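You operate a simulated robot arm through the tools that you are given. There is no shell and no other tool.

You are at the controls of a simulated robot arm. One attempt, no reset.

## Task
Put two scoops of coffee in the white filter.
Fine: use the scoop and lay it back; close the tin and the basket; leave the brown filter alone.

It is judged by the outcome, as a careful person would: the job done as asked, and still so three seconds after it is handed in. It fails if anything else is knocked over, pushed out of place, dropped, spilled or broken.

## Robot
A 7-joint arm with a two-finger parallel gripper, fixed in place. Base frame: the origin is on the floor under the middle of its stand, x ahead of it, y to its left, z up; the work surface is at about z = 740. Lengths are in mm, angles in degrees, forces in N, time in s.
With the tool pointing down near the work surface it reaches from about 300 to 680 mm from the base axis. Its first joint turns from -66.0 to 66.0 degrees. Payload 1.57 kg.
The tool frame sits at the grasp point between the pads (the TCP): z along the fingers, y along the line on which they close. The tips reach 30 mm beyond it. The gripper opens to 110 mm. The fingers are 24 mm wide and 12 mm thick; the gripper's body (48 by 112 mm) begins 78 mm behind the TCP.
Orientation is told as [roll, pitch, yaw] about the base's x, y, z axes, in that order, counted from this pose: with the fingers straight down and closing along the base's y, the tool's x points along the base's -x, its y along +y and its z along -z.

## Interface
- The arm moves only by the tool step_arm. Its argument "rows" is a list of rows, each a list of 7 numbers: the shift along the base's x, y, z in units of 30 mm (1.0 is 30 mm), then the turn, a rotation vector about the base's x, y, z in units of 8 degrees (1.0 is 8 degrees), then the gripper command, from -1 (shut) to 1 (fully open), values between in proportion. In form: [[dx, dy, dz, ax, ay, az, hand], ...]. A call has 1 to 20 rows; each row shifts and turns the commanded pose from where the row before left it. A call with a number of a shift or a turn outside -1 to 1 is refused whole. Each row takes 0.2 s and may step no farther than 50 mm and 8.6 degrees from the row before; otherwise, or with a gripper value out of range, the whole call is refused. A pose out of reach is approached as far as the arm can. The call stops where the force on the tool passes 40 N (or 10 N more than at its start, if that is more) or the arm is blocked; 0.2 s more then pass. The fingers move at their own pace (about 108 mm/s each) and stop on an object; they squeeze with about 21 N. The grip force told is the motor's: it shows also when the fingers shut on nothing. Time passes only in rows, and 0.2 s behind the last, so rows that do not move let the fingers close. It gives the time, the measured TCP pose, the force on the tool (base axes), the opening and the grip force at its end, in the units of the frame above (readings bear some noise), with the torque about the TCP (base axes, N m) and any sound that the robot's microphone picked up.
- Cameras (640 x 400 px; columns grow to the right, rows downward): "scene" is fixed at [182.6, -407.2, 1404.4]; the picture's right is [0.59, -0.81, 0.00], its down [-0.46, -0.34, -0.82] and it looks along [0.66, 0.49, -0.57] (base axes); focal length 295 px, centre (320, 200). "wrist" rides on the gripper at [70, 16, -141] in the tool frame; the picture's right is [-0.23, 0.97, 0.00], its down [-0.86, -0.20, -0.48] and it looks along [-0.47, -0.11, 0.88] (tool axes); focal length 222 px, centre (320, 200). There is no depth. A picture from a camera that has moved, and an enlarged one, comes with that camera's place and axes in the base frame and with its lens.
- camera(camera): a new picture of that camera. The clock stands still meanwhile.
- zoom(camera, box): a new picture of the part [left, top, right, bottom] of that camera's present view, enlarged. The clock stands still meanwhile.
- close_job(): hands the job in; it is judged then, once.

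Nothing tells you positions but the pictures and the camera data. Unless the task says otherwise, let go and move clear before handing in.

The tools are called after "Request:" by a JSON object that holds its "fn" and its "kwargs". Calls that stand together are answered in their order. step_arm: Moves the arm, as the interface text tells. Its arguments: {"type":"object","properties":{"rows":{"type":"array"}},"required":["rows"]} The other tools are called the same way: camera (camera) takes a picture; zoom (camera, box) takes an enlarged picture of a part of a camera's view; close_job () hands the job in.

At the start:

```text
time: 0.0
ee_pos: [404.3, -132.9, 1238.7]
tool_rot: [0.0, 0.0, 0.0]
ft_force: [-0.4, -0.1, -0.2]
ft_torque: [-0.02, 0.02, -0.01]
width: 110.0
finger_force: 0.1
```

scene: 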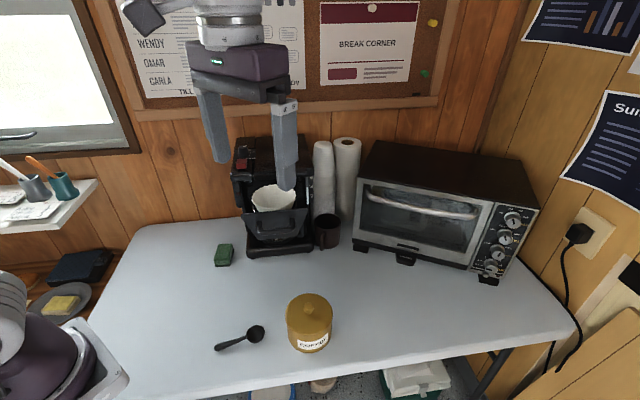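
wrist: 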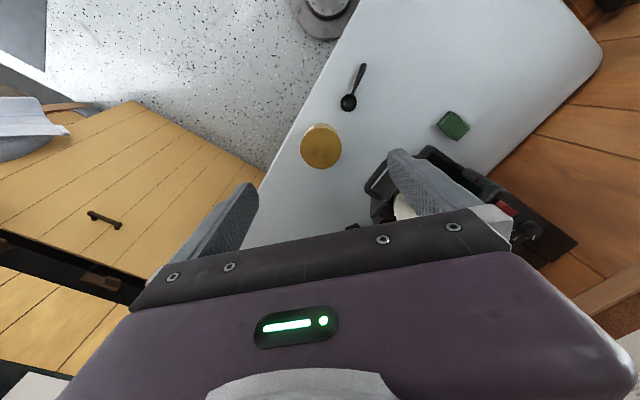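

I see a table with a coffee tin (lidded, with knob), a black scoop lying to its left, a coffee maker with a pulled-out basket holding a white filter, a mug, and a toaster oven. I'll look closer at each before moving.

Request:
{"fn": "zoom", "kwargs": {"camera": "scene", "box": [200, 120, 380, 270]}}

Request:
{"fn": "zoom", "kwargs": {"camera": "scene", "box": [190, 270, 370, 380]}}

Request:
{"fn": "zoom", "kwargs": {"camera": "wrist", "box": [280, 40, 600, 260]}}

Request:
{"fn": "zoom", "kwargs": {"camera": "scene", "box": [0, 150, 160, 330]}}

```text
2.67 times, centred on (290, 195) of scene
camera zoom: at [182.6, -407.2, 1404.4], right [0.59, -0.81, 0.0], down [-0.46, -0.34, -0.82], along [0.66, 0.49, -0.57], focal length 786 px, centre (400, 213)
```

zoom: 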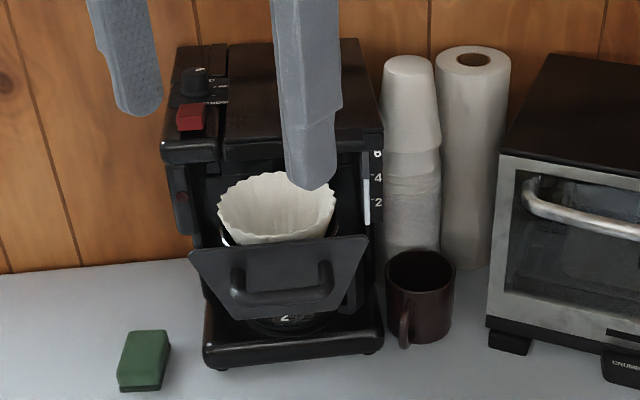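

```text
3.56 times, centred on (280, 325) of scene
camera zoom: at [182.6, -407.2, 1404.4], right [0.59, -0.81, 0.0], down [-0.46, -0.34, -0.82], along [0.66, 0.49, -0.57], focal length 1048 px, centre (462, -244)
```

zoom: 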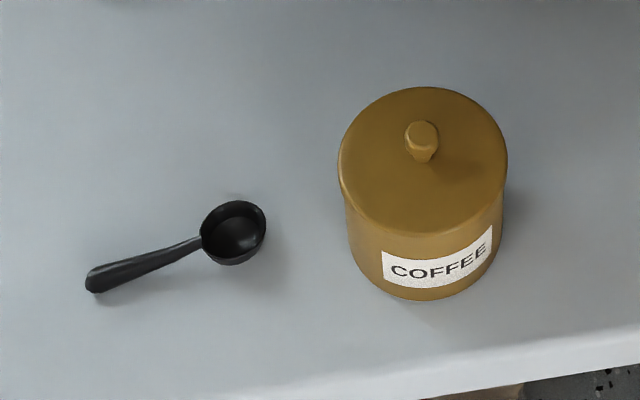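

```text
1.82 times, centred on (440, 150) of wrist
camera zoom: at [335.0, -117.0, 1380.6], right [0.23, 0.97, 0.0], down [0.86, -0.2, 0.48], along [0.47, -0.11, -0.88], focal length 404 px, centre (102, 291)
```

zoom: 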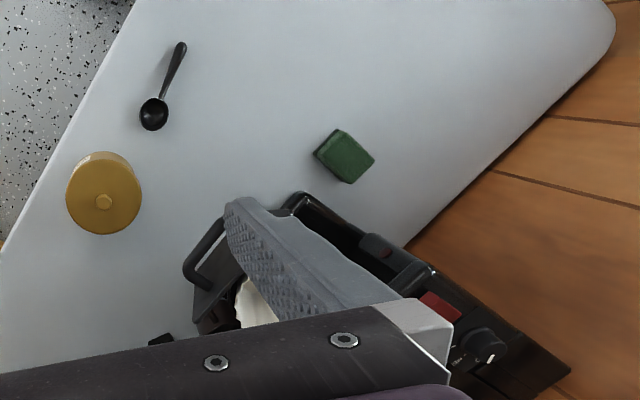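

```text
2.22 times, centred on (80, 240) of scene
camera zoom: at [182.6, -407.2, 1404.4], right [0.59, -0.81, 0.0], down [-0.46, -0.34, -0.82], along [0.66, 0.49, -0.57], focal length 655 px, centre (853, 111)
```

zoom: 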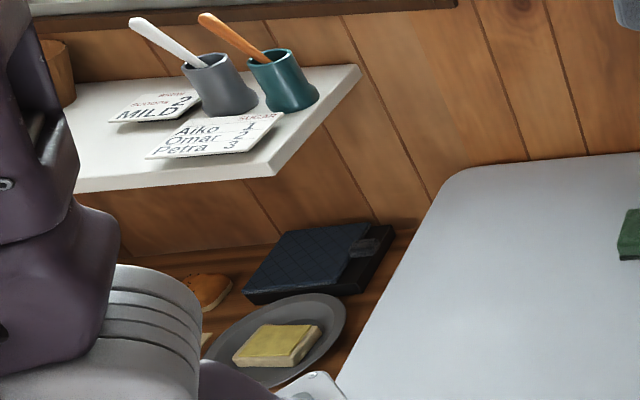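

I put the tin centre near (487, -150) with its knob top at about z 845, and the scoop from its bowl near (405, -55) to its handle end near (331, -6). I'll move the arm high for a better view of the coffee maker and the filter.

Request:
{"fn": "step_arm", "kwargs": {"rows": [[0, 1, 0.3, 0, 0, 0, 1], [0, 1, 0.3, 0, 0, 0, 1], [0, 1, 0, 0, 0, 0, 1], [0, 1, 0, 0, 0, 0, 1], [0.2, 1, 0, 0, 0, 0, 1], [0.2, 1, 0, 0, 0, 0, 1]]}}

Request:
{"fn": "camera", "kwargs": {"camera": "wrist"}}

Request:
{"fn": "camera", "kwargs": {"camera": "scene"}}

```text
time: 1.4
ee_pos: [418.1, 48.2, 1256.8]
tool_rot: [0.0, 0.1, 0.0]
ft_force: [-0.7, 0.0, 0.0]
ft_torque: [-0.02, 0.0, 0.03]
width: 109.9
finger_force: 0.0
```

```text
taken
camera wrist: at [348.1, 64.2, 1400.0], right [0.23, 0.97, 0.0], down [0.86, -0.2, 0.48], along [0.47, -0.11, -0.88], focal length 222 px, centre (320, 200)
```

wrist: 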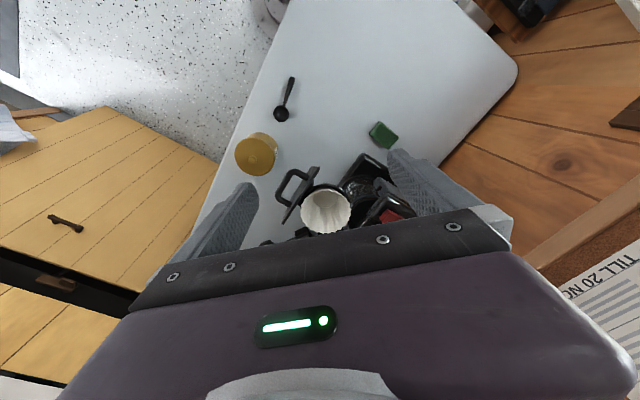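

```text
taken
```

scene: 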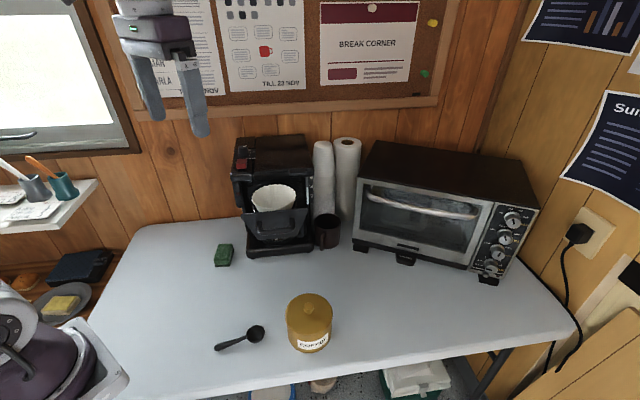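

Request:
{"fn": "zoom", "kwargs": {"camera": "wrist", "box": [230, 60, 430, 250]}}

Request:
{"fn": "zoom", "kwargs": {"camera": "scene", "box": [210, 120, 350, 270]}}

Request:
{"fn": "zoom", "kwargs": {"camera": "scene", "box": [110, 0, 320, 140]}}

Request:
{"fn": "zoom", "kwargs": {"camera": "scene", "box": [0, 160, 100, 310]}}

```text
2.11 times, centred on (330, 155) of wrist
camera zoom: at [348.1, 64.2, 1400.0], right [0.23, 0.97, 0.0], down [0.86, -0.2, 0.48], along [0.47, -0.11, -0.88], focal length 468 px, centre (299, 295)
```

zoom: 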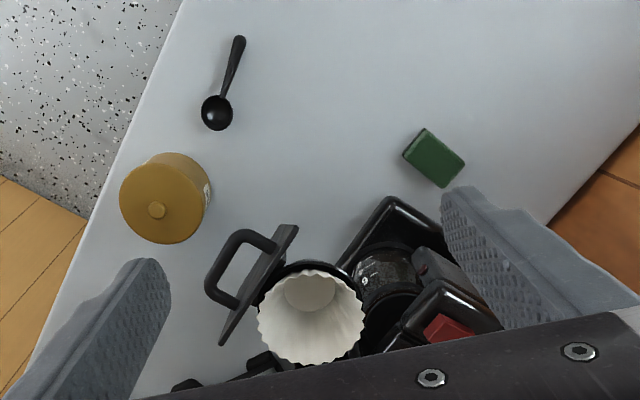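

```text
2.67 times, centred on (280, 195) of scene
camera zoom: at [182.5, -407.2, 1404.5], right [0.59, -0.81, 0.0], down [-0.46, -0.34, -0.82], along [0.66, 0.49, -0.57], focal length 786 px, centre (427, 213)
```

zoom: 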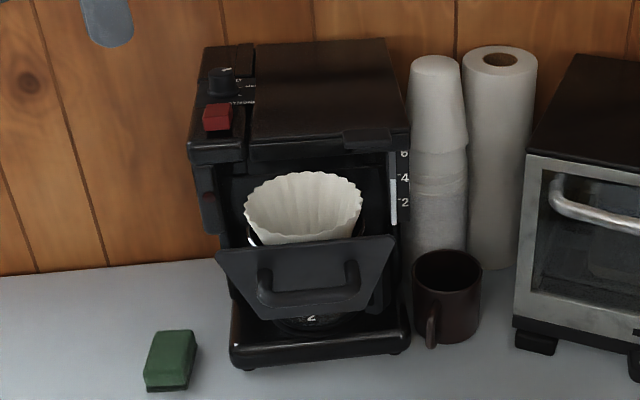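

```text
2.86 times, centred on (215, 70) of scene
camera zoom: at [182.5, -407.2, 1404.5], right [0.59, -0.81, 0.0], down [-0.46, -0.34, -0.82], along [0.66, 0.49, -0.57], focal length 842 px, centre (620, 571)
```

zoom: 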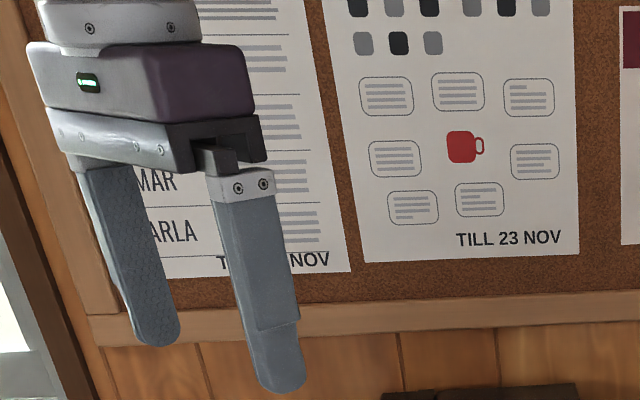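

```text
2.67 times, centred on (50, 235) of scene
camera zoom: at [182.5, -407.2, 1404.5], right [0.59, -0.81, 0.0], down [-0.46, -0.34, -0.82], along [0.66, 0.49, -0.57], focal length 786 px, centre (1040, 107)
```

zoom: 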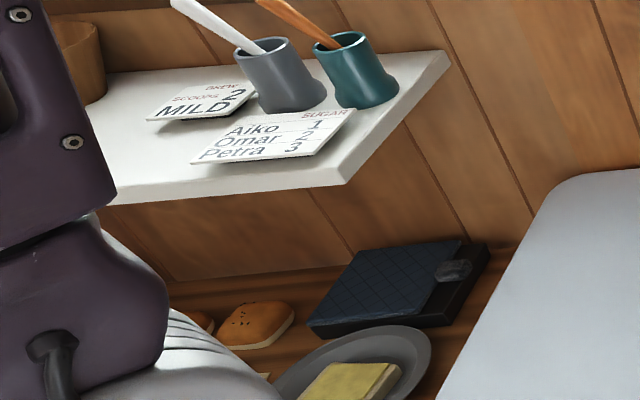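

The basket is drawn straight out with the white filter in it; its rim is near (581, 22), z about 1010, and the machine backs toward azimuth 45°. I'll tilt the wrist camera forward for a side view of the machine and the basket.

Request:
{"fn": "step_arm", "kwargs": {"rows": [[-0.6, 0, -0.8, 0, -1, 0, 1], [-0.6, 0, -0.8, 0, -1, 0, 1], [-0.6, 0, -0.8, 0, -1, 0, 1], [-0.6, 0, -0.8, 0, -1, 0, 1], [-0.6, 0, -0.8, 0, -1, 0, 1], [0, 0, 0, 0, 0, 0, 1]]}}

Request:
{"fn": "camera", "kwargs": {"camera": "wrist"}}

```text
time: 2.8
ee_pos: [328.0, 46.1, 1141.4]
tool_rot: [0.2, -38.5, -0.1]
ft_force: [-0.9, -0.6, -0.3]
ft_torque: [-0.02, 0.0, -0.01]
width: 110.0
finger_force: 0.1
out of reach, approached as far as the arm can: row 5
```

```text
taken
camera wrist: at [185.2, 62.0, 1209.0], right [0.18, 0.97, 0.14], down [0.37, -0.2, 0.91], along [0.91, -0.11, -0.4], focal length 222 px, centre (320, 200)
```

wrist: 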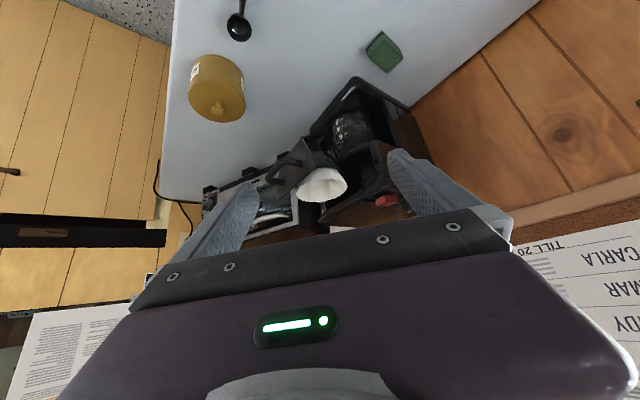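

The picture is upside-down, but the machine is in view. I'll enlarge it.

Request:
{"fn": "zoom", "kwargs": {"camera": "wrist", "box": [230, 60, 430, 240]}}

Request:
{"fn": "zoom", "kwargs": {"camera": "wrist", "box": [170, 0, 290, 130]}}

Request:
{"fn": "zoom", "kwargs": {"camera": "scene", "box": [0, 0, 220, 400]}}

```text
2.22 times, centred on (330, 150) of wrist
camera zoom: at [185.2, 62.0, 1209.0], right [0.18, 0.97, 0.14], down [0.37, -0.2, 0.91], along [0.91, -0.11, -0.4], focal length 494 px, centre (298, 311)
```

zoom: 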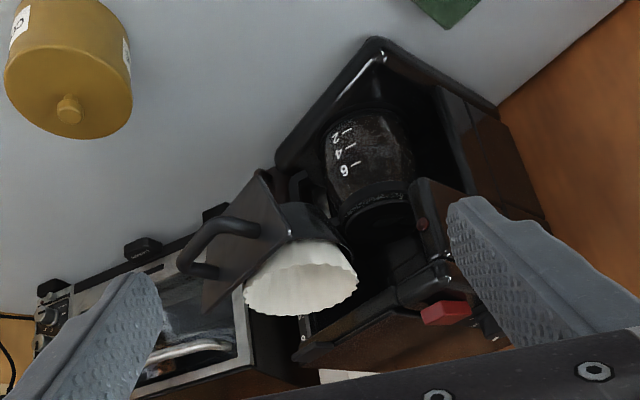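

```text
3.08 times, centred on (230, 65) of wrist
camera zoom: at [185.2, 62.0, 1209.0], right [0.18, 0.97, 0.14], down [0.37, -0.2, 0.91], along [0.91, -0.11, -0.4], focal length 684 px, centre (597, 615)
```

zoom: 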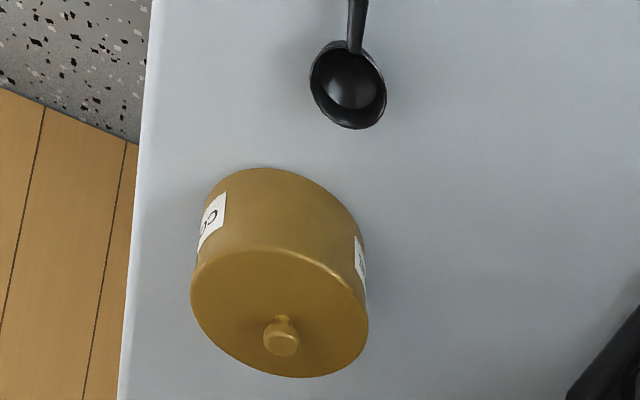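

```text
1.00 times, centred on (110, 200) of scene (not enlarged: the box is as wide or as high as the picture)
camera zoom: at [182.5, -407.2, 1404.4], right [0.59, -0.81, 0.0], down [-0.46, -0.34, -0.82], along [0.66, 0.49, -0.57], focal length 295 px, centre (530, 200)
```

zoom: 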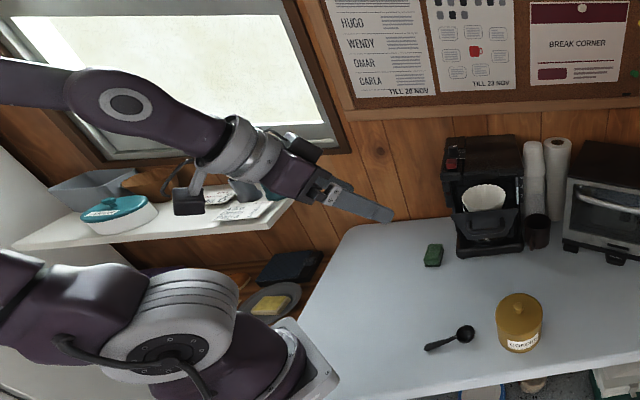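

The filter rim checks out at (581, 21.5), z about 1011, the head front is about 50 mm behind its centre, and the tin knob is at (487, -150), top z about 843. I'll straighten the tool, move above the tin and look down at it and the scoop.

Request:
{"fn": "step_arm", "kwargs": {"rows": [[0.7, -0.8, 0, 0, 1, 0, 1], [0.7, -0.8, 0, 0, 1, 0, 1], [0.7, -0.8, 0, 0, 1, 0, 1], [0.7, -0.8, 0, 0, 1, 0, 1], [0.7, -0.8, 0, 0, 0.8, 0, 1], [0, -0.8, -0.8, 0, 0, 0, 1], [0, -0.8, -0.8, 0, 0, 0, 1], [0, 0, 0, 0, 0, 0, 1]]}}

Request:
{"fn": "camera", "kwargs": {"camera": "wrist"}}

```text
time: 4.6
ee_pos: [431.5, -119.0, 1089.9]
tool_rot: [0.0, -1.5, 0.0]
ft_force: [0.8, -1.2, -0.2]
ft_torque: [0.01, 0.06, -0.02]
width: 110.2
finger_force: 0.1
```

```text
taken
camera wrist: at [356.4, -103.0, 1230.1], right [0.23, 0.97, 0.01], down [0.84, -0.2, 0.5], along [0.49, -0.11, -0.86], focal length 222 px, centre (320, 200)
```

wrist: 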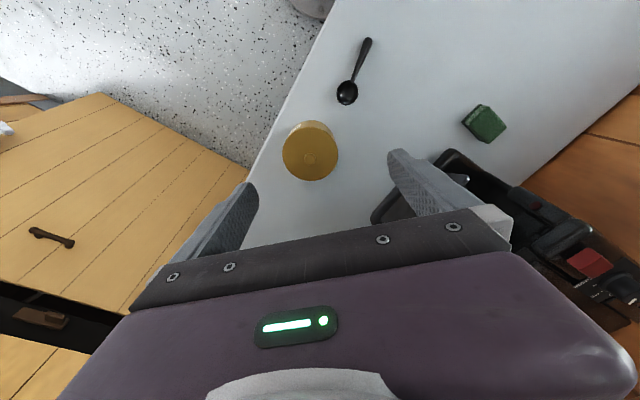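

Request:
{"fn": "zoom", "kwargs": {"camera": "wrist", "box": [270, 20, 430, 200]}}

Request:
{"fn": "zoom", "kwargs": {"camera": "scene", "box": [200, 300, 280, 370]}}

```text
2.22 times, centred on (350, 110) of wrist
camera zoom: at [356.4, -103.0, 1230.1], right [0.23, 0.97, 0.01], down [0.84, -0.2, 0.5], along [0.49, -0.11, -0.86], focal length 494 px, centre (253, 400)
```

zoom: 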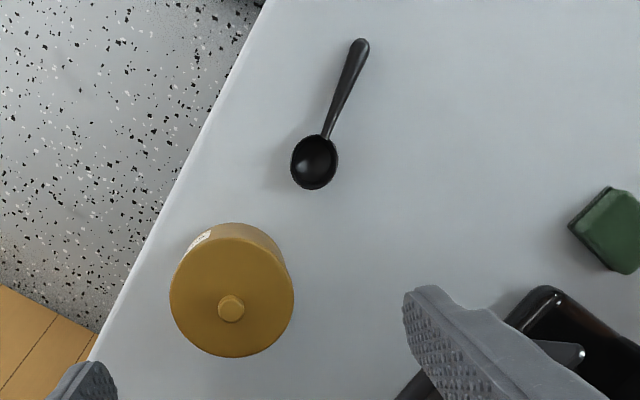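

```text
5.71 times, centred on (240, 335) of scene
camera zoom: at [182.5, -407.3, 1404.4], right [0.59, -0.81, 0.0], down [-0.46, -0.34, -0.82], along [0.66, 0.49, -0.57], focal length 1684 px, centre (777, -571)
```

zoom: 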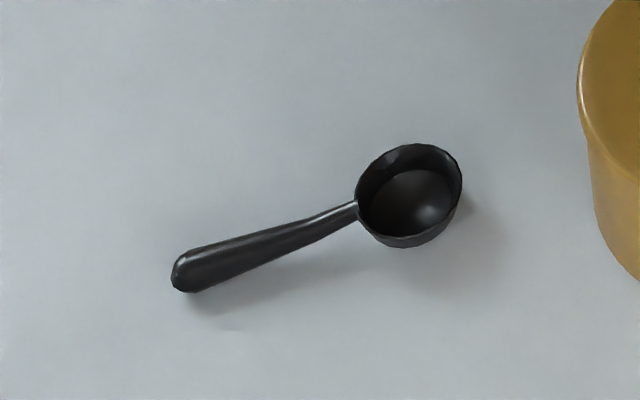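

Scoop bowl centre is about (404, -57), rim z 761, with the handle end at (330, -7, 754). I'll take the lid first and descend on the knob at (487, -150).

Request:
{"fn": "step_arm", "kwargs": {"rows": [[0.62, -0.35, -0.9, 0, 0.19, 0, 0], [0.62, -0.35, -0.9, 0, 0, 0, 0], [0.61, -0.33, -0.9, 0, 0, 0, 0], [0, 0, -0.9, 0, 0, 0, 0], [0, 0, -0.9, 0, 0, 0, 0], [0, 0, -0.9, 0, 0, 0, 0], [0, 0, -0.6, 0, 0, 0, 0], [0, 0, 0, 0, 0, 0, 0]]}}

Request:
{"fn": "camera", "kwargs": {"camera": "wrist"}}

Request:
{"fn": "zoom", "kwargs": {"camera": "scene", "box": [230, 210, 390, 370]}}

```text
time: 6.4
ee_pos: [488.7, -152.3, 913.0]
tool_rot: [-0.1, -0.1, 0.0]
ft_force: [-0.5, 0.1, -0.6]
ft_torque: [0.0, -0.03, -0.02]
width: 55.0
finger_force: 0.1
```

```text
taken
camera wrist: at [417.7, -136.5, 1054.2], right [0.23, 0.97, 0.0], down [0.85, -0.2, 0.48], along [0.47, -0.11, -0.88], focal length 222 px, centre (320, 200)
```

wrist: 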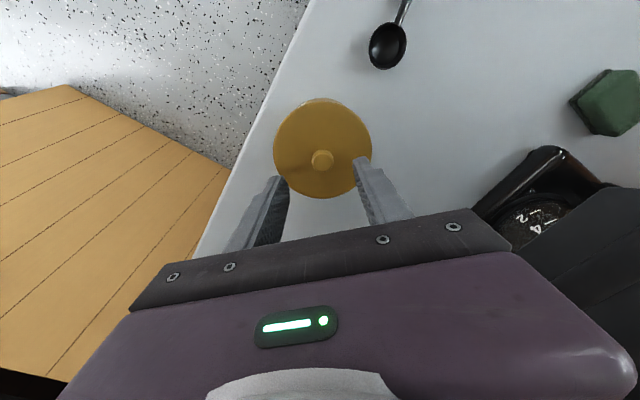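

```text
2.50 times, centred on (310, 290) of scene
camera zoom: at [182.6, -407.2, 1404.4], right [0.59, -0.81, 0.0], down [-0.46, -0.34, -0.82], along [0.66, 0.49, -0.57], focal length 737 px, centre (345, -25)
```

zoom: 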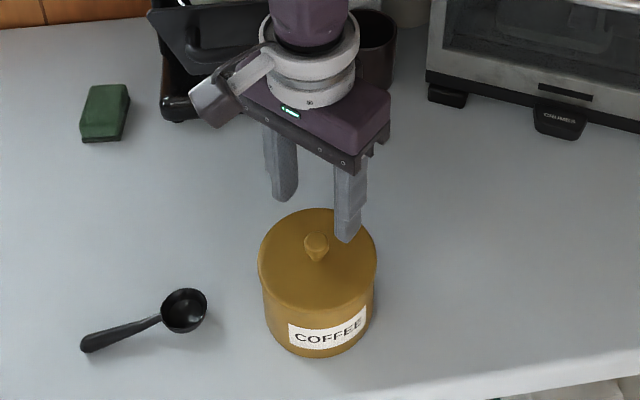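

The knob sits right under the gripper. I'll lower to put the tips around it and close.

Request:
{"fn": "step_arm", "kwargs": {"rows": [[-0.04, 0.06, -0.6, 0, 0, 0, 0], [0, 0, -0.6, 0, 0, 0, 0], [0, 0, -0.4, 0, 0, 0, 0], [0, 0, 0, 0, 0, 0, 0]]}}

Request:
{"fn": "camera", "kwargs": {"camera": "wrist"}}

Request:
{"fn": "zoom", "kwargs": {"camera": "scene", "box": [270, 250, 350, 370]}}

```text
time: 7.4
ee_pos: [486.2, -150.0, 863.3]
tool_rot: [0.0, -0.1, 0.1]
ft_force: [0.5, -0.2, 0.5]
ft_torque: [0.01, 0.01, 0.01]
width: 54.9
finger_force: 0.0
```

```text
taken
camera wrist: at [415.9, -135.0, 1005.9], right [0.23, 0.97, 0.0], down [0.85, -0.2, 0.48], along [0.47, -0.11, -0.88], focal length 222 px, centre (320, 200)
```

wrist: 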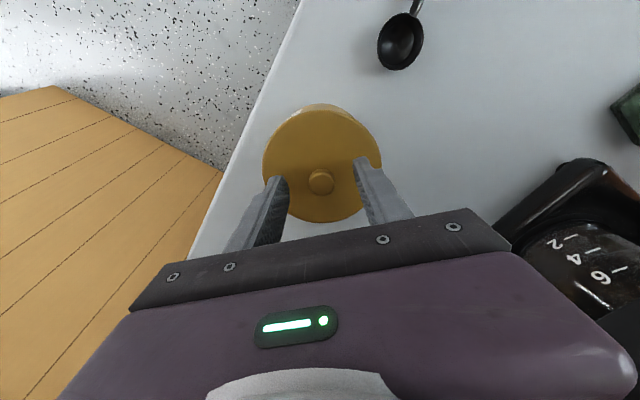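

```text
3.33 times, centred on (310, 310) of scene
camera zoom: at [182.6, -407.2, 1404.4], right [0.59, -0.81, 0.0], down [-0.46, -0.34, -0.82], along [0.66, 0.49, -0.57], focal length 982 px, centre (353, -167)
```

zoom: 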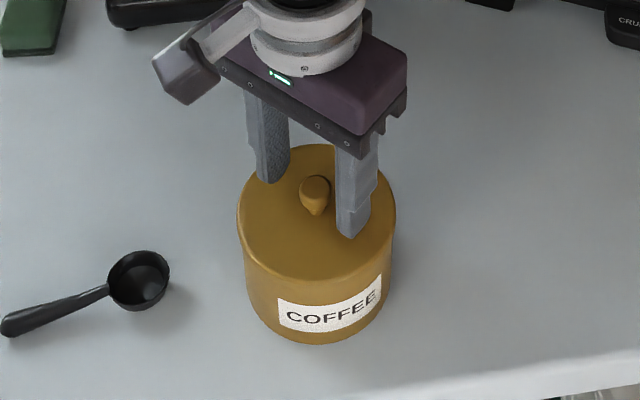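

Request:
{"fn": "step_arm", "kwargs": {"rows": [[0, 0, -0.07, 0, 0, 0, 0], [0, 0, 0, 0, 0, 0, -1], [0, 0, 0, 0, 0, 0, -1], [0, 0, 0, 0, 0, 0, -1]]}}

Request:
{"fn": "zoom", "kwargs": {"camera": "scene", "box": [270, 250, 350, 370]}}

```text
time: 8.4
ee_pos: [487.0, -150.8, 861.1]
tool_rot: [0.0, -0.2, 0.1]
ft_force: [0.1, -0.1, -0.4]
ft_torque: [0.02, 0.0, -0.01]
width: 19.9
finger_force: 21.0
heard: snap
```

```text
3.33 times, centred on (310, 310) of scene
camera zoom: at [182.6, -407.2, 1404.4], right [0.59, -0.81, 0.0], down [-0.46, -0.34, -0.82], along [0.66, 0.49, -0.57], focal length 982 px, centre (353, -167)
```

zoom: 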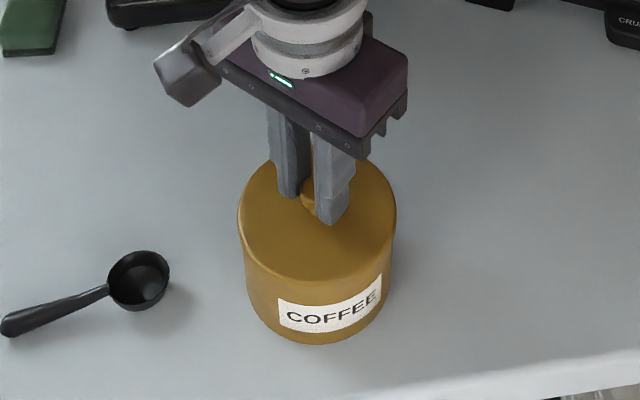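

The grip is on the knob at 19.9 mm wide. I'll lift slowly and watch the force.

Request:
{"fn": "step_arm", "kwargs": {"rows": [[0, 0, 0.1, 0, 0, 0, -1], [0, 0, 0.2, 0, 0, 0, -1], [0, 0, 0.3, 0, 0, 0, -1], [0, 0, 0.4, 0, 0, 0, -1], [0, 0, 0, 0, 0, 0, -1]]}}

Request:
{"fn": "zoom", "kwargs": {"camera": "scene", "box": [240, 230, 380, 370]}}

```text
time: 9.6
ee_pos: [488.4, -149.3, 893.1]
tool_rot: [-0.1, -0.1, 0.0]
ft_force: [0.2, 0.0, 1.0]
ft_torque: [0.01, 0.01, -0.03]
width: 19.7
finger_force: 20.5
```

```text
2.86 times, centred on (310, 300) of scene
camera zoom: at [182.6, -407.2, 1404.4], right [0.59, -0.81, 0.0], down [-0.46, -0.34, -0.82], along [0.66, 0.49, -0.57], focal length 842 px, centre (349, -86)
```

zoom: 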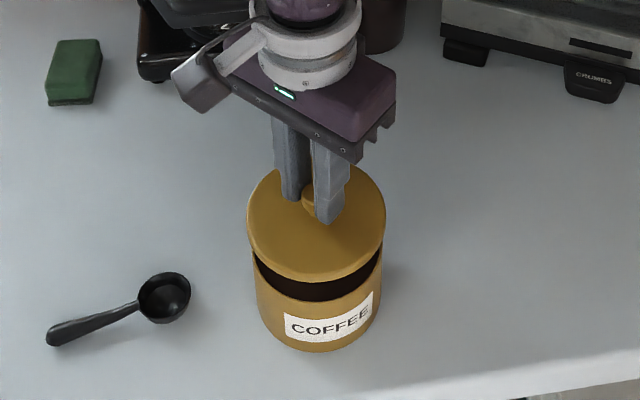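

The lid is off and hanging level. I'll carry it to a clear patch of table near (400, 90).

Request:
{"fn": "step_arm", "kwargs": {"rows": [[0, 0, 0.8, 0, 0, 0, -1], [0, 0, 0.8, 0, 0, 0, -1], [-0.3, 0.6, 0.3, 0, 0, 0, -1], [-0.36, 0.9, 0, 0, 0, 0, -1], [-0.36, 0.95, 0, 0, 0, 0, -1], [-0.36, 1, 0, 0, 0, 0, -1], [-0.36, 1, 0, 0, 0, 0, -1], [-0.36, 1, 0, 0, 0, 0, -1], [-0.36, 1, 0, 0, 0, 0, -1], [-0.3, 0.9, 0, 0, 0, 0, -1], [-0.17, 0.6, 0, 0, 0, 0, -1], [0, 0, 0, 0, 0, 0, -1]]}}

Request:
{"fn": "camera", "kwargs": {"camera": "wrist"}}

Request:
{"fn": "camera", "kwargs": {"camera": "scene"}}

```text
time: 12.2
ee_pos: [397.6, 86.7, 948.8]
tool_rot: [0.0, 0.0, -0.1]
ft_force: [-1.2, -0.6, 0.8]
ft_torque: [0.01, 0.02, 0.0]
width: 20.0
finger_force: 21.1
```

```text
taken
camera wrist: at [327.4, 103.5, 1090.1], right [0.23, 0.97, 0.0], down [0.85, -0.2, 0.48], along [0.47, -0.11, -0.88], focal length 222 px, centre (320, 200)
```

wrist: 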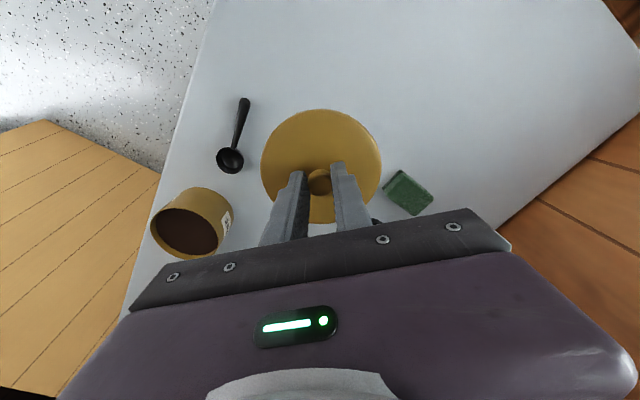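

```text
taken
```

scene: 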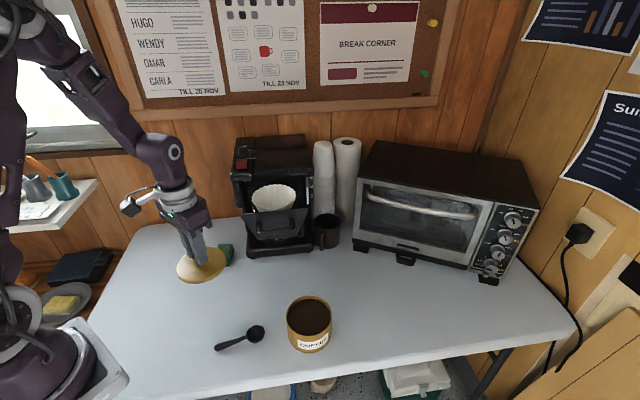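

The table below is clear. I'll lower the lid and go slowly near contact.

Request:
{"fn": "step_arm", "kwargs": {"rows": [[0, 0, -0.9, 0, 0, 0, -1], [0, 0, -0.9, 0, 0, 0, -1], [0, 0, -0.9, 0, 0, 0, -1], [0, 0, -0.9, 0, 0, 0, -1], [0, 0, -0.7, 0, 0, 0, -1], [0, 0, -0.3, 0, 0, 0, -1], [0, 0, 0, 0, 0, 0, -1]]}}

Request:
{"fn": "zoom", "kwargs": {"camera": "scene", "box": [130, 200, 290, 320]}}

Request:
{"fn": "zoom", "kwargs": {"camera": "scene", "box": [260, 270, 360, 370]}}

```text
time: 13.8
ee_pos: [400.0, 87.3, 809.7]
tool_rot: [0.1, -0.2, 0.0]
ft_force: [-0.8, -0.1, -1.0]
ft_torque: [-0.01, -0.04, -0.03]
width: 19.7
finger_force: 21.6
```

```text
3.33 times, centred on (210, 260) of scene
camera zoom: at [182.6, -407.2, 1404.4], right [0.59, -0.81, 0.0], down [-0.46, -0.34, -0.82], along [0.66, 0.49, -0.57], focal length 982 px, centre (687, 0)
```

zoom: 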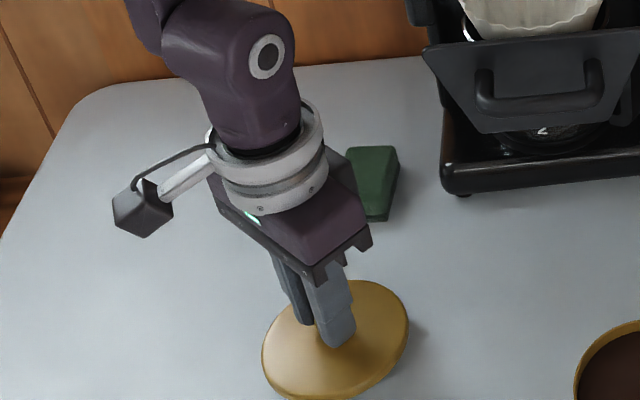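

```text
4.00 times, centred on (310, 320) of scene
camera zoom: at [182.6, -407.2, 1404.4], right [0.59, -0.81, 0.0], down [-0.46, -0.34, -0.82], along [0.66, 0.49, -0.57], focal length 1179 px, centre (360, -280)
```

zoom: 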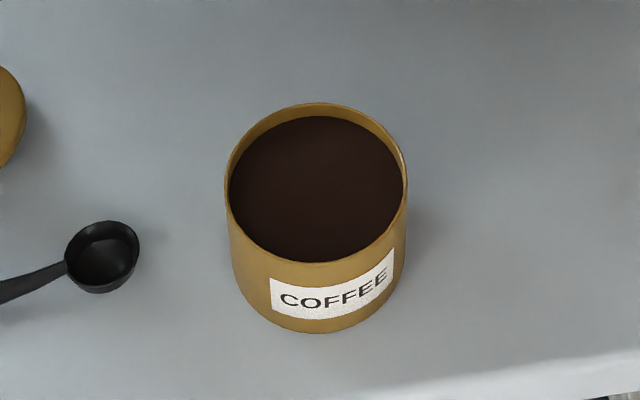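

Request:
{"fn": "step_arm", "kwargs": {"rows": [[0, 0, -0.1, 0, 0, 0, -1], [0, 0, -0.1, 0, 0, 0, -1], [0, 0, -0.1, 0, 0, 0, -1], [0, 0, 0, 0, 0, 0, -1]]}}

```text
time: 14.8
ee_pos: [398.6, 87.5, 801.1]
tool_rot: [0.0, -0.2, 0.0]
ft_force: [0.1, 0.9, -0.3]
ft_torque: [-0.03, -0.02, 0.0]
width: 19.7
finger_force: 21.5
```

Request:
{"fn": "step_arm", "kwargs": {"rows": [[0, 0, -0.1, 0, 0, 0, -1], [0, 0, -0.1, 0, 0, 0, -1], [0, 0, 0, 0, 0, 0, -1]]}}

Request:
{"fn": "zoom", "kwargs": {"camera": "scene", "box": [160, 230, 260, 310]}}

```text
time: 15.6
ee_pos: [400.3, 87.3, 795.5]
tool_rot: [0.0, 0.0, 0.0]
ft_force: [0.4, 0.9, -1.1]
ft_torque: [0.03, 0.0, 0.01]
width: 19.7
finger_force: 21.0
```

```text
5.00 times, centred on (210, 270) of scene
camera zoom: at [182.6, -407.2, 1404.4], right [0.59, -0.81, 0.0], down [-0.46, -0.34, -0.82], along [0.66, 0.49, -0.57], focal length 1474 px, centre (870, -150)
```

zoom: 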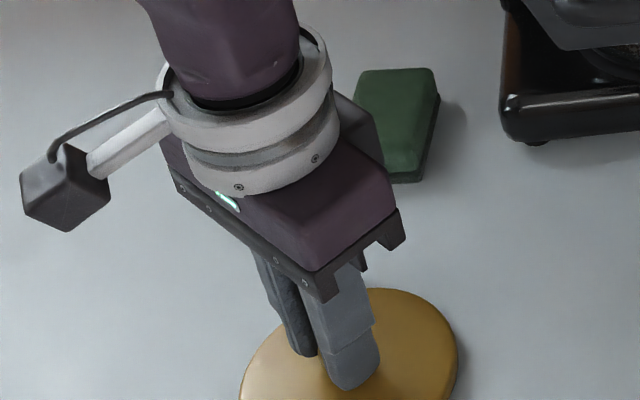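

Request:
{"fn": "step_arm", "kwargs": {"rows": [[0, 0, -0.1, 0, 0, 0, -1], [0, 0, -0.1, 0, 0, 0, -1], [0, 0, 0, 0, 0, 0, -1]]}}

Request:
{"fn": "zoom", "kwargs": {"camera": "scene", "box": [160, 240, 260, 320]}}

```text
time: 16.4
ee_pos: [398.2, 87.9, 789.8]
tool_rot: [-0.1, -0.3, 0.0]
ft_force: [4.8, -5.4, 24.5]
ft_torque: [-0.1, -0.19, -0.05]
width: 20.0
finger_force: 20.8
```

```text
5.00 times, centred on (210, 280) of scene
camera zoom: at [182.3, -407.5, 1404.4], right [0.59, -0.81, 0.0], down [-0.46, -0.34, -0.82], along [0.66, 0.49, -0.57], focal length 1474 px, centre (870, -200)
```

zoom: 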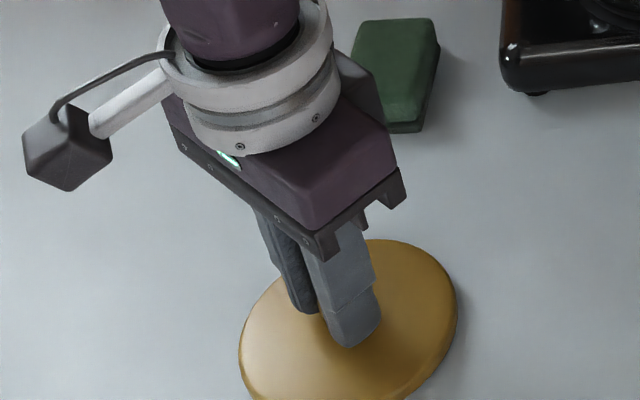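

The lid is touching the table. I'll ease off slightly and release.

Request:
{"fn": "step_arm", "kwargs": {"rows": [[0, 0, 0.04, 0, 0, 0, -1], [0, 0, 0, 0, 0, 0, -0.5], [0, 0, 0, 0, 0, 0, -0.2], [0, 0, 0, 0, 0, 0, -0.2]]}}

Request:
{"fn": "step_arm", "kwargs": {"rows": [[0, 0, 0.3, 0, 0, 0, -0.2], [0, 0, 0.7, 0, 0, 0, -0.2], [0, 0, 1, 0, 0, 0, -0.2], [0, 0, 1, 0, 0, 0, -0.2], [0, 0, 1, 0, 0, 0, -0.2], [0, 0, 0, 0, 0, 0, -0.2]]}}

Request:
{"fn": "camera", "kwargs": {"camera": "wrist"}}

Request:
{"fn": "camera", "kwargs": {"camera": "scene"}}

```text
time: 17.4
ee_pos: [399.5, 87.8, 791.2]
tool_rot: [0.0, -0.1, 0.0]
ft_force: [0.2, 0.1, -0.2]
ft_torque: [0.01, 0.02, 0.01]
width: 43.8
finger_force: 0.1
```

```text
time: 18.8
ee_pos: [395.3, 86.8, 912.0]
tool_rot: [0.0, -0.1, 0.1]
ft_force: [-0.3, -0.4, 0.3]
ft_torque: [0.0, 0.03, -0.01]
width: 43.9
finger_force: 0.1
```

```text
taken
camera wrist: at [325.8, 102.8, 1052.9], right [0.23, 0.97, 0.0], down [0.85, -0.2, 0.48], along [0.47, -0.11, -0.88], focal length 222 px, centre (320, 200)
```

wrist: 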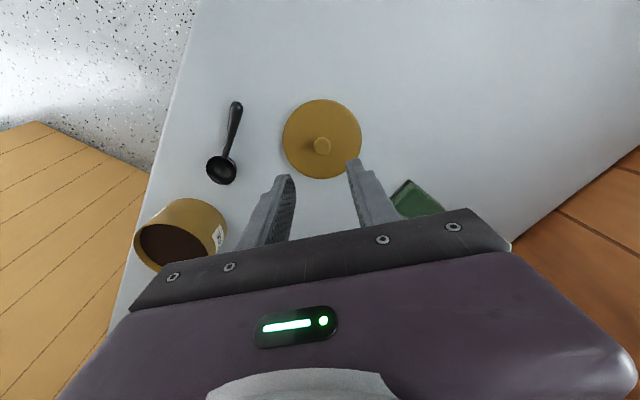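

```text
taken
```

scene: 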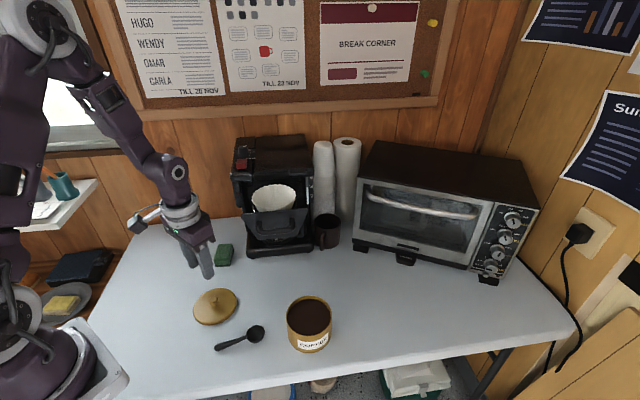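

The lid is laid at (400, 88), and the coffee is about 9 mm below the tin's rim. Next is the scoop: I'll yaw to its handle (azimuth about -34°) and hover over the grip point near (348, -19).

Request:
{"fn": "step_arm", "kwargs": {"rows": [[-0.31, -0.71, -0.3, 0, 0, -0.86, -0.2], [-0.31, -0.71, -0.3, 0, 0, -0.86, -0.2], [-0.31, -0.71, -0.3, 0, 0, -0.86, -0.2], [-0.31, -0.71, -0.3, 0, 0, -0.86, -0.2], [-0.31, -0.71, -0.3, 0, 0, -0.86, -0.2], [0, 0, 0, 0, 0, 0, -0.2]]}}

Request:
{"fn": "camera", "kwargs": {"camera": "wrist"}}

```text
time: 20.2
ee_pos: [352.5, -20.1, 865.4]
tool_rot: [0.1, -0.1, -34.4]
ft_force: [-0.2, 0.1, 0.4]
ft_torque: [-0.02, 0.02, 0.01]
width: 43.8
finger_force: 0.0
```

```text
taken
camera wrist: at [303.3, 31.9, 1007.3], right [0.74, 0.67, 0.0], down [0.59, -0.65, 0.48], along [0.32, -0.35, -0.88], focal length 222 px, centre (320, 200)
```

wrist: 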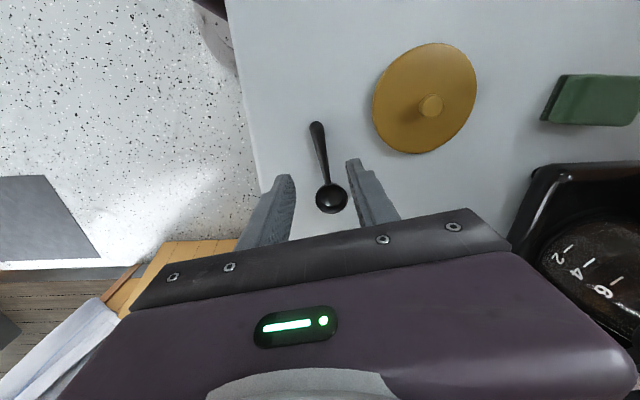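

Request:
{"fn": "zoom", "kwargs": {"camera": "wrist", "box": [250, 100, 410, 240]}}

```text
2.86 times, centred on (330, 170) of wrist
camera zoom: at [303.3, 31.9, 1007.3], right [0.74, 0.67, 0.0], down [0.59, -0.65, 0.48], along [0.32, -0.35, -0.88], focal length 635 px, centre (291, 286)
```

zoom: 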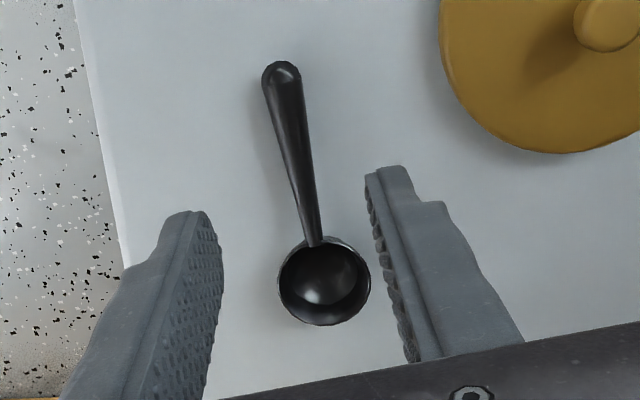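

The handle is well centred between the fingers. I'll shift slightly toward the handle's end, add 1° of yaw and descend to grip it.

Request:
{"fn": "step_arm", "kwargs": {"rows": [[-0.19, 0.18, -0.8, 0, 0, -0.12, -0.2], [0, 0, -0.8, 0, 0, 0, -0.2], [0, 0, -0.8, 0, 0, 0, -0.2], [0, 0, -0.3, 0, 0, 0, -0.2], [0, 0, -0.15, 0, 0, 0, -0.2], [0, 0, 0, 0, 0, 0, -0.2]]}}

Request:
{"fn": "zoom", "kwargs": {"camera": "wrist", "box": [250, 100, 410, 240]}}

Request:
{"fn": "zoom", "kwargs": {"camera": "scene", "box": [180, 280, 300, 380]}}

```text
time: 21.6
ee_pos: [348.4, -13.6, 780.6]
tool_rot: [0.0, -0.2, -35.3]
ft_force: [-0.4, -0.4, 0.1]
ft_torque: [0.0, -0.01, 0.0]
width: 44.1
finger_force: 0.0
```

```text
2.86 times, centred on (330, 170) of wrist
camera zoom: at [300.2, 39.7, 921.2], right [0.75, 0.66, 0.0], down [0.58, -0.66, 0.48], along [0.32, -0.36, -0.88], focal length 635 px, centre (291, 286)
```

zoom: 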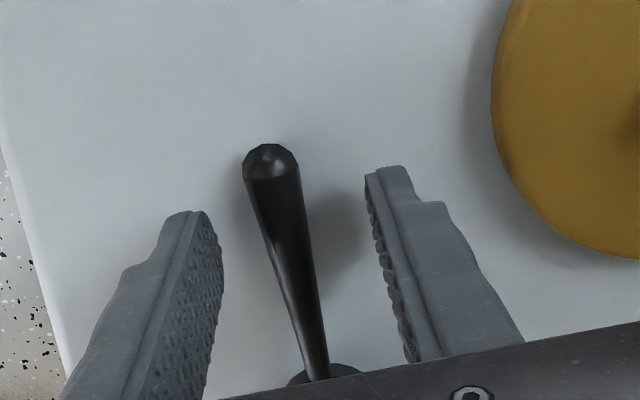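

```text
4.00 times, centred on (240, 330) of scene
camera zoom: at [182.6, -407.2, 1404.4], right [0.59, -0.81, 0.0], down [-0.46, -0.34, -0.82], along [0.66, 0.49, -0.57], focal length 1179 px, centre (640, -320)
```

zoom: 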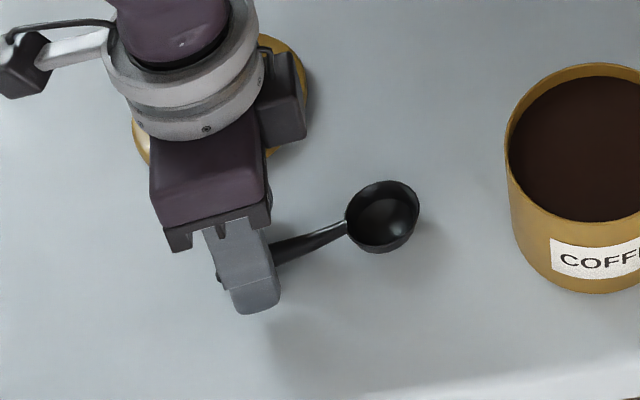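

Request:
{"fn": "step_arm", "kwargs": {"rows": [[-0.065, -0.058, -0.1, 0, 0, -0.2, -0.2], [0, 0, -0.1, 0, 0, 0, -0.2], [0, 0, 0, 0, 0, 0, -0.2]]}}

Request:
{"fn": "zoom", "kwargs": {"camera": "wrist", "box": [250, 100, 410, 240]}}

```text
time: 22.4
ee_pos: [346.0, -15.3, 774.6]
tool_rot: [0.1, -0.1, -36.9]
ft_force: [0.3, 0.5, 0.2]
ft_torque: [0.0, 0.01, -0.01]
width: 44.2
finger_force: 0.1
```

```text
2.86 times, centred on (330, 170) of wrist
camera zoom: at [299.5, 39.8, 915.6], right [0.77, 0.64, 0.0], down [0.56, -0.67, 0.48], along [0.31, -0.37, -0.88], focal length 635 px, centre (291, 286)
```

zoom: 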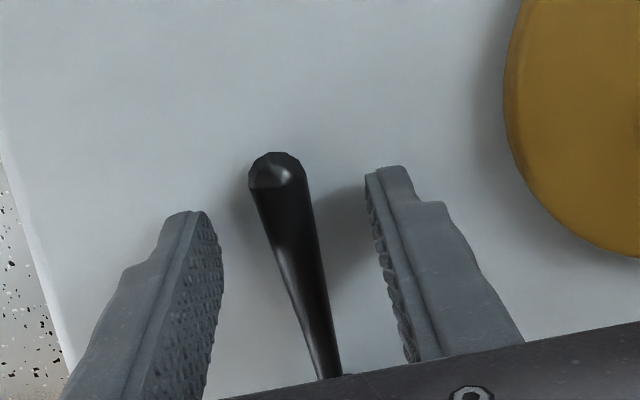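

The handle is aligned between the fingers now. I'll close on it.

Request:
{"fn": "step_arm", "kwargs": {"rows": [[0, 0, 0, 0, 0, 0, -0.5], [0, 0, 0, 0, 0, 0, -1], [0, 0, 0, 0, 0, 0, -1], [0, 0, 0, 0, 0, 0, -1]]}}

Request:
{"fn": "zoom", "kwargs": {"camera": "wrist", "box": [250, 100, 410, 240]}}

Request:
{"fn": "zoom", "kwargs": {"camera": "scene", "box": [180, 280, 300, 380]}}

```text
time: 23.4
ee_pos: [345.1, -14.4, 774.2]
tool_rot: [0.0, -0.1, -36.8]
ft_force: [-0.5, -1.6, 1.1]
ft_torque: [-0.02, -0.01, -0.01]
width: 13.1
finger_force: 21.3
```

```text
2.86 times, centred on (330, 170) of wrist
camera zoom: at [299.4, 39.8, 915.6], right [0.77, 0.64, 0.0], down [0.56, -0.67, 0.48], along [0.31, -0.37, -0.88], focal length 635 px, centre (291, 286)
```

zoom: 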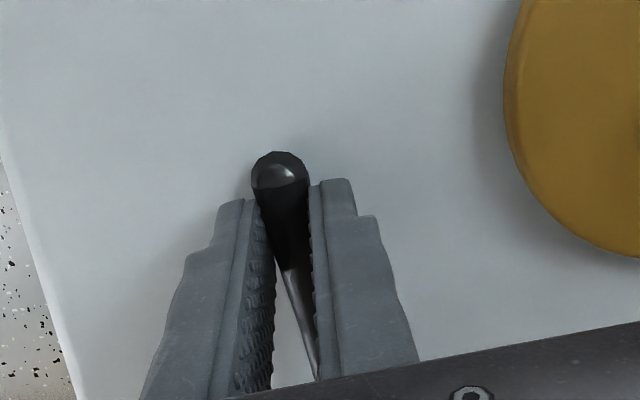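

```text
4.00 times, centred on (240, 330) of scene
camera zoom: at [182.5, -407.2, 1404.4], right [0.59, -0.81, 0.0], down [-0.46, -0.34, -0.82], along [0.66, 0.49, -0.57], focal length 1179 px, centre (640, -320)
```

zoom: 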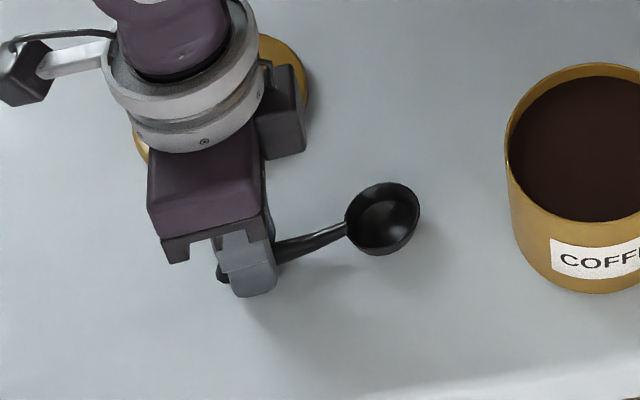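

The scoop is gripped at 13.1 mm, and the pose to return it to is (345.5, -15, 774.5), yaw -36.8°. I'll lift it straight up and check that it stays level.

Request:
{"fn": "step_arm", "kwargs": {"rows": [[0, 0, 0.2, 0, 0, 0, -1], [0, 0, 0.5, 0, 0, 0, -1], [0, 0, 0.8, 0, 0, 0, -1], [0, 0, 0.9, 0, 0, 0, -1], [0, 0, 1, 0, 0, 0, -1], [0, 0, 1, 0, 0, 0, -1], [0, 0, 0, 0, 0, 0, -1]]}}

Request:
{"fn": "zoom", "kwargs": {"camera": "scene", "box": [150, 210, 350, 370]}}

Request:
{"fn": "zoom", "kwargs": {"camera": "wrist", "box": [230, 80, 430, 240]}}

```text
time: 25.0
ee_pos: [345.5, -15.4, 907.6]
tool_rot: [0.0, -0.2, -36.9]
ft_force: [-0.2, 0.3, -1.0]
ft_torque: [0.0, 0.01, -0.01]
width: 12.9
finger_force: 20.8
```

```text
2.50 times, centred on (250, 290) of scene
camera zoom: at [182.5, -407.2, 1404.4], right [0.59, -0.81, 0.0], down [-0.46, -0.34, -0.82], along [0.66, 0.49, -0.57], focal length 737 px, centre (495, -25)
```

zoom: 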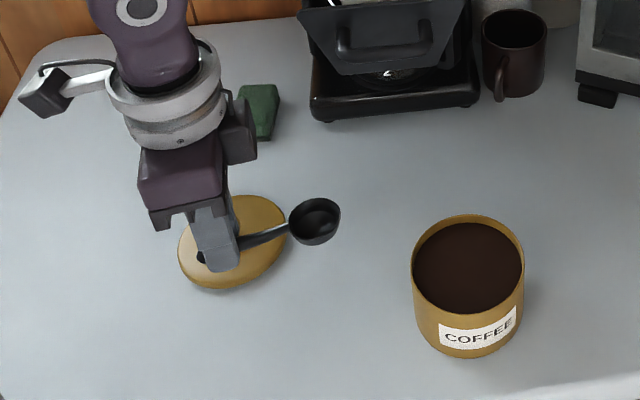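

```text
2.50 times, centred on (330, 160) of wrist
camera zoom: at [299.6, 39.5, 1049.0], right [0.77, 0.64, 0.0], down [0.56, -0.67, 0.48], along [0.31, -0.37, -0.88], focal length 555 px, centre (295, 300)
```

zoom: 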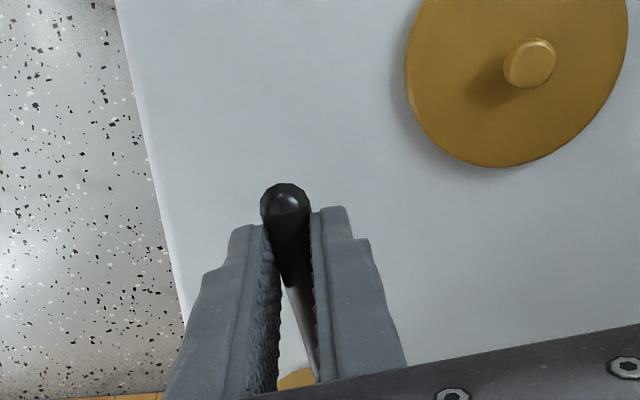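

The scoop is held firmly. Before loading coffee I'll rehearse the pour orientation with it empty, starting by yawing so the bowl points to +y, in clear air in front of the machine.

Request:
{"fn": "step_arm", "kwargs": {"rows": [[0.218, -0.176, 0.318, 0, 0, 0.99, -1], [0.218, -0.176, 0.318, 0, 0, 0.99, -1], [0.218, -0.176, 0.318, 0, 0, 0.99, -1], [0.218, -0.176, 0.318, 0, 0, 0.99, -1], [0.218, -0.176, 0.318, 0, 0, 0.99, -1], [0.218, -0.176, 0.318, 0, 0, 0.99, -1], [0.218, -0.176, 0.318, 0, 0, 0.99, -1], [0.218, -0.176, 0.318, 0, 0, 0.99, -1], [0.218, -0.176, 0.318, 0, 0, 0.99, -1], [0.218, -0.176, 0.318, 0, 0, 0.99, -1], [0.218, -0.176, 0.318, 0, 0, 0.99, -1], [0.218, -0.176, 0.318, 0, 0, 0.99, -1], [0.218, -0.176, 0.318, 0, 0, 0.99, -1], [0.218, -0.176, 0.318, 0, 0, 0.99, -1], [0.218, -0.176, 0.318, 0, 0, 0.99, -1], [0.218, -0.176, 0.318, 0, 0, 0.99, -1], [0, 0, 0, 0, 0, 0, -1]]}}

Request:
{"fn": "camera", "kwargs": {"camera": "scene"}}

```text
time: 28.6
ee_pos: [448.6, -100.0, 1058.4]
tool_rot: [0.2, -0.1, 89.9]
ft_force: [0.3, 0.0, -0.1]
ft_torque: [0.01, -0.01, 0.0]
width: 13.0
finger_force: 21.1
```

```text
taken
```

scene: 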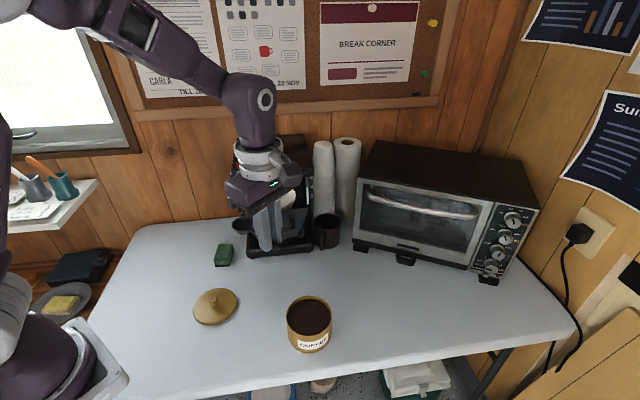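

Request:
{"fn": "step_arm", "kwargs": {"rows": [[0.8, -0.1, 0.4, 0, 0, 0, -1], [0.8, -0.1, 0.4, 0, 0, 0, -1], [0.75, -0.1, 0.4, 0, 0, 0, -1], [0, 0, 0, 0, -1, 0, -1], [0, 0, 0, 0, -1, 0, -1], [0, 0, 0, 0, -1, 0, -1], [0, 0, 0, 0, -1, 0, -1], [0, 0, 0, 0, -1, 0, -1], [0, 0, 0, 0, 0, 0, -1]]}}

Request:
{"fn": "camera", "kwargs": {"camera": "scene"}}

```text
time: 30.6
ee_pos: [519.8, -109.4, 1095.4]
tool_rot: [-40.1, -0.2, 89.9]
ft_force: [0.3, 0.3, -0.3]
ft_torque: [-0.01, 0.01, 0.0]
width: 13.2
finger_force: 21.2
```

```text
taken
```

scene: 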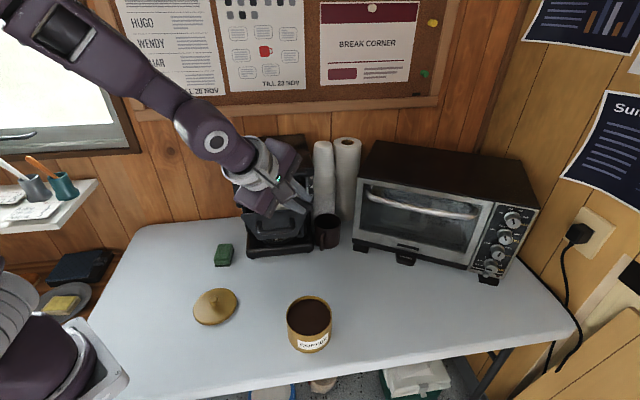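

Request:
{"fn": "step_arm", "kwargs": {"rows": [[0, 0, 0, 0, -1, 0, -1], [0, 0, 0, 0, -1, 0, -1], [0, 0, 0, 0, -1, 0, -1], [0, 0, 0, 0, -1, 0, -1], [0, 0, 0, 0, -1, 0, -1], [0, 0, 0, 0, -1, 0, -1], [0, 0, 0, 0, 0, 0, -1]]}}

Request:
{"fn": "camera", "kwargs": {"camera": "scene"}}

```text
time: 32.2
ee_pos: [565.6, -118.7, 1100.4]
tool_rot: [-88.2, -0.2, 90.1]
ft_force: [0.6, 0.1, -0.2]
ft_torque: [0.0, 0.04, 0.01]
width: 13.1
finger_force: 21.1
out of reach, approached as far as the arm can: row 4, 5, 6
```

```text
taken
```

scene: 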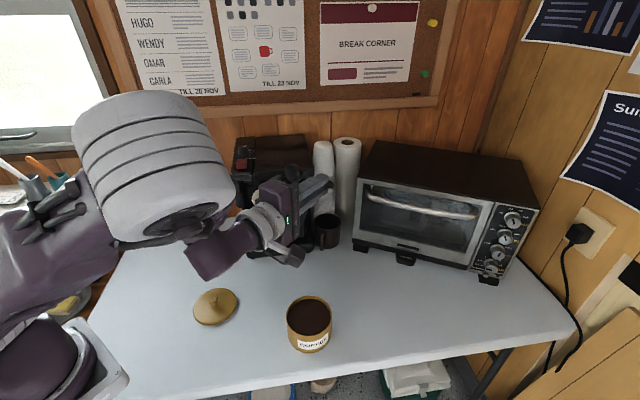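

Pointing the hand forward is near the arm's limit, so I'll undo this and rehearse another pour: bowl toward +x with the hand rolling to the right side.

Request:
{"fn": "step_arm", "kwargs": {"rows": [[0, 0, 0, 0, 1, 0, -1], [0, 0, 0, 0, 1, 0, -1], [0, 0, 0, 0, 1, 0, -1], [0, 0, 0, 0, 1, 0, -1], [0, 0, 0, 0, 1, 0, -1], [0, 0, 0, 0, 1, 0, -1], [0, 0, 0, 0, 0, 0, -1]]}}

Request:
{"fn": "camera", "kwargs": {"camera": "scene"}}

```text
time: 33.8
ee_pos: [565.3, -119.7, 1100.2]
tool_rot: [-39.9, -0.2, 89.9]
ft_force: [1.1, -0.6, -0.1]
ft_torque: [0.01, -0.01, 0.03]
width: 13.0
finger_force: 21.4
```

```text
taken
```

scene: 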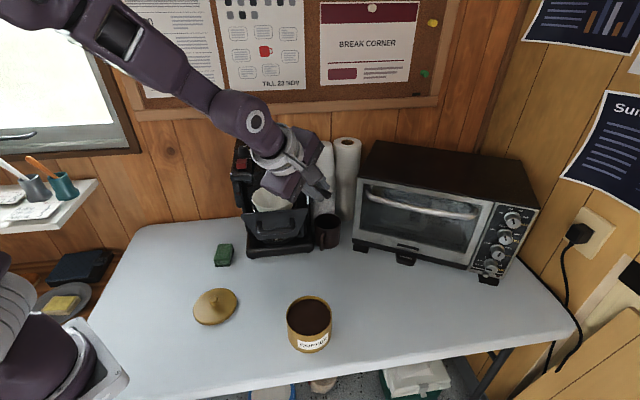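

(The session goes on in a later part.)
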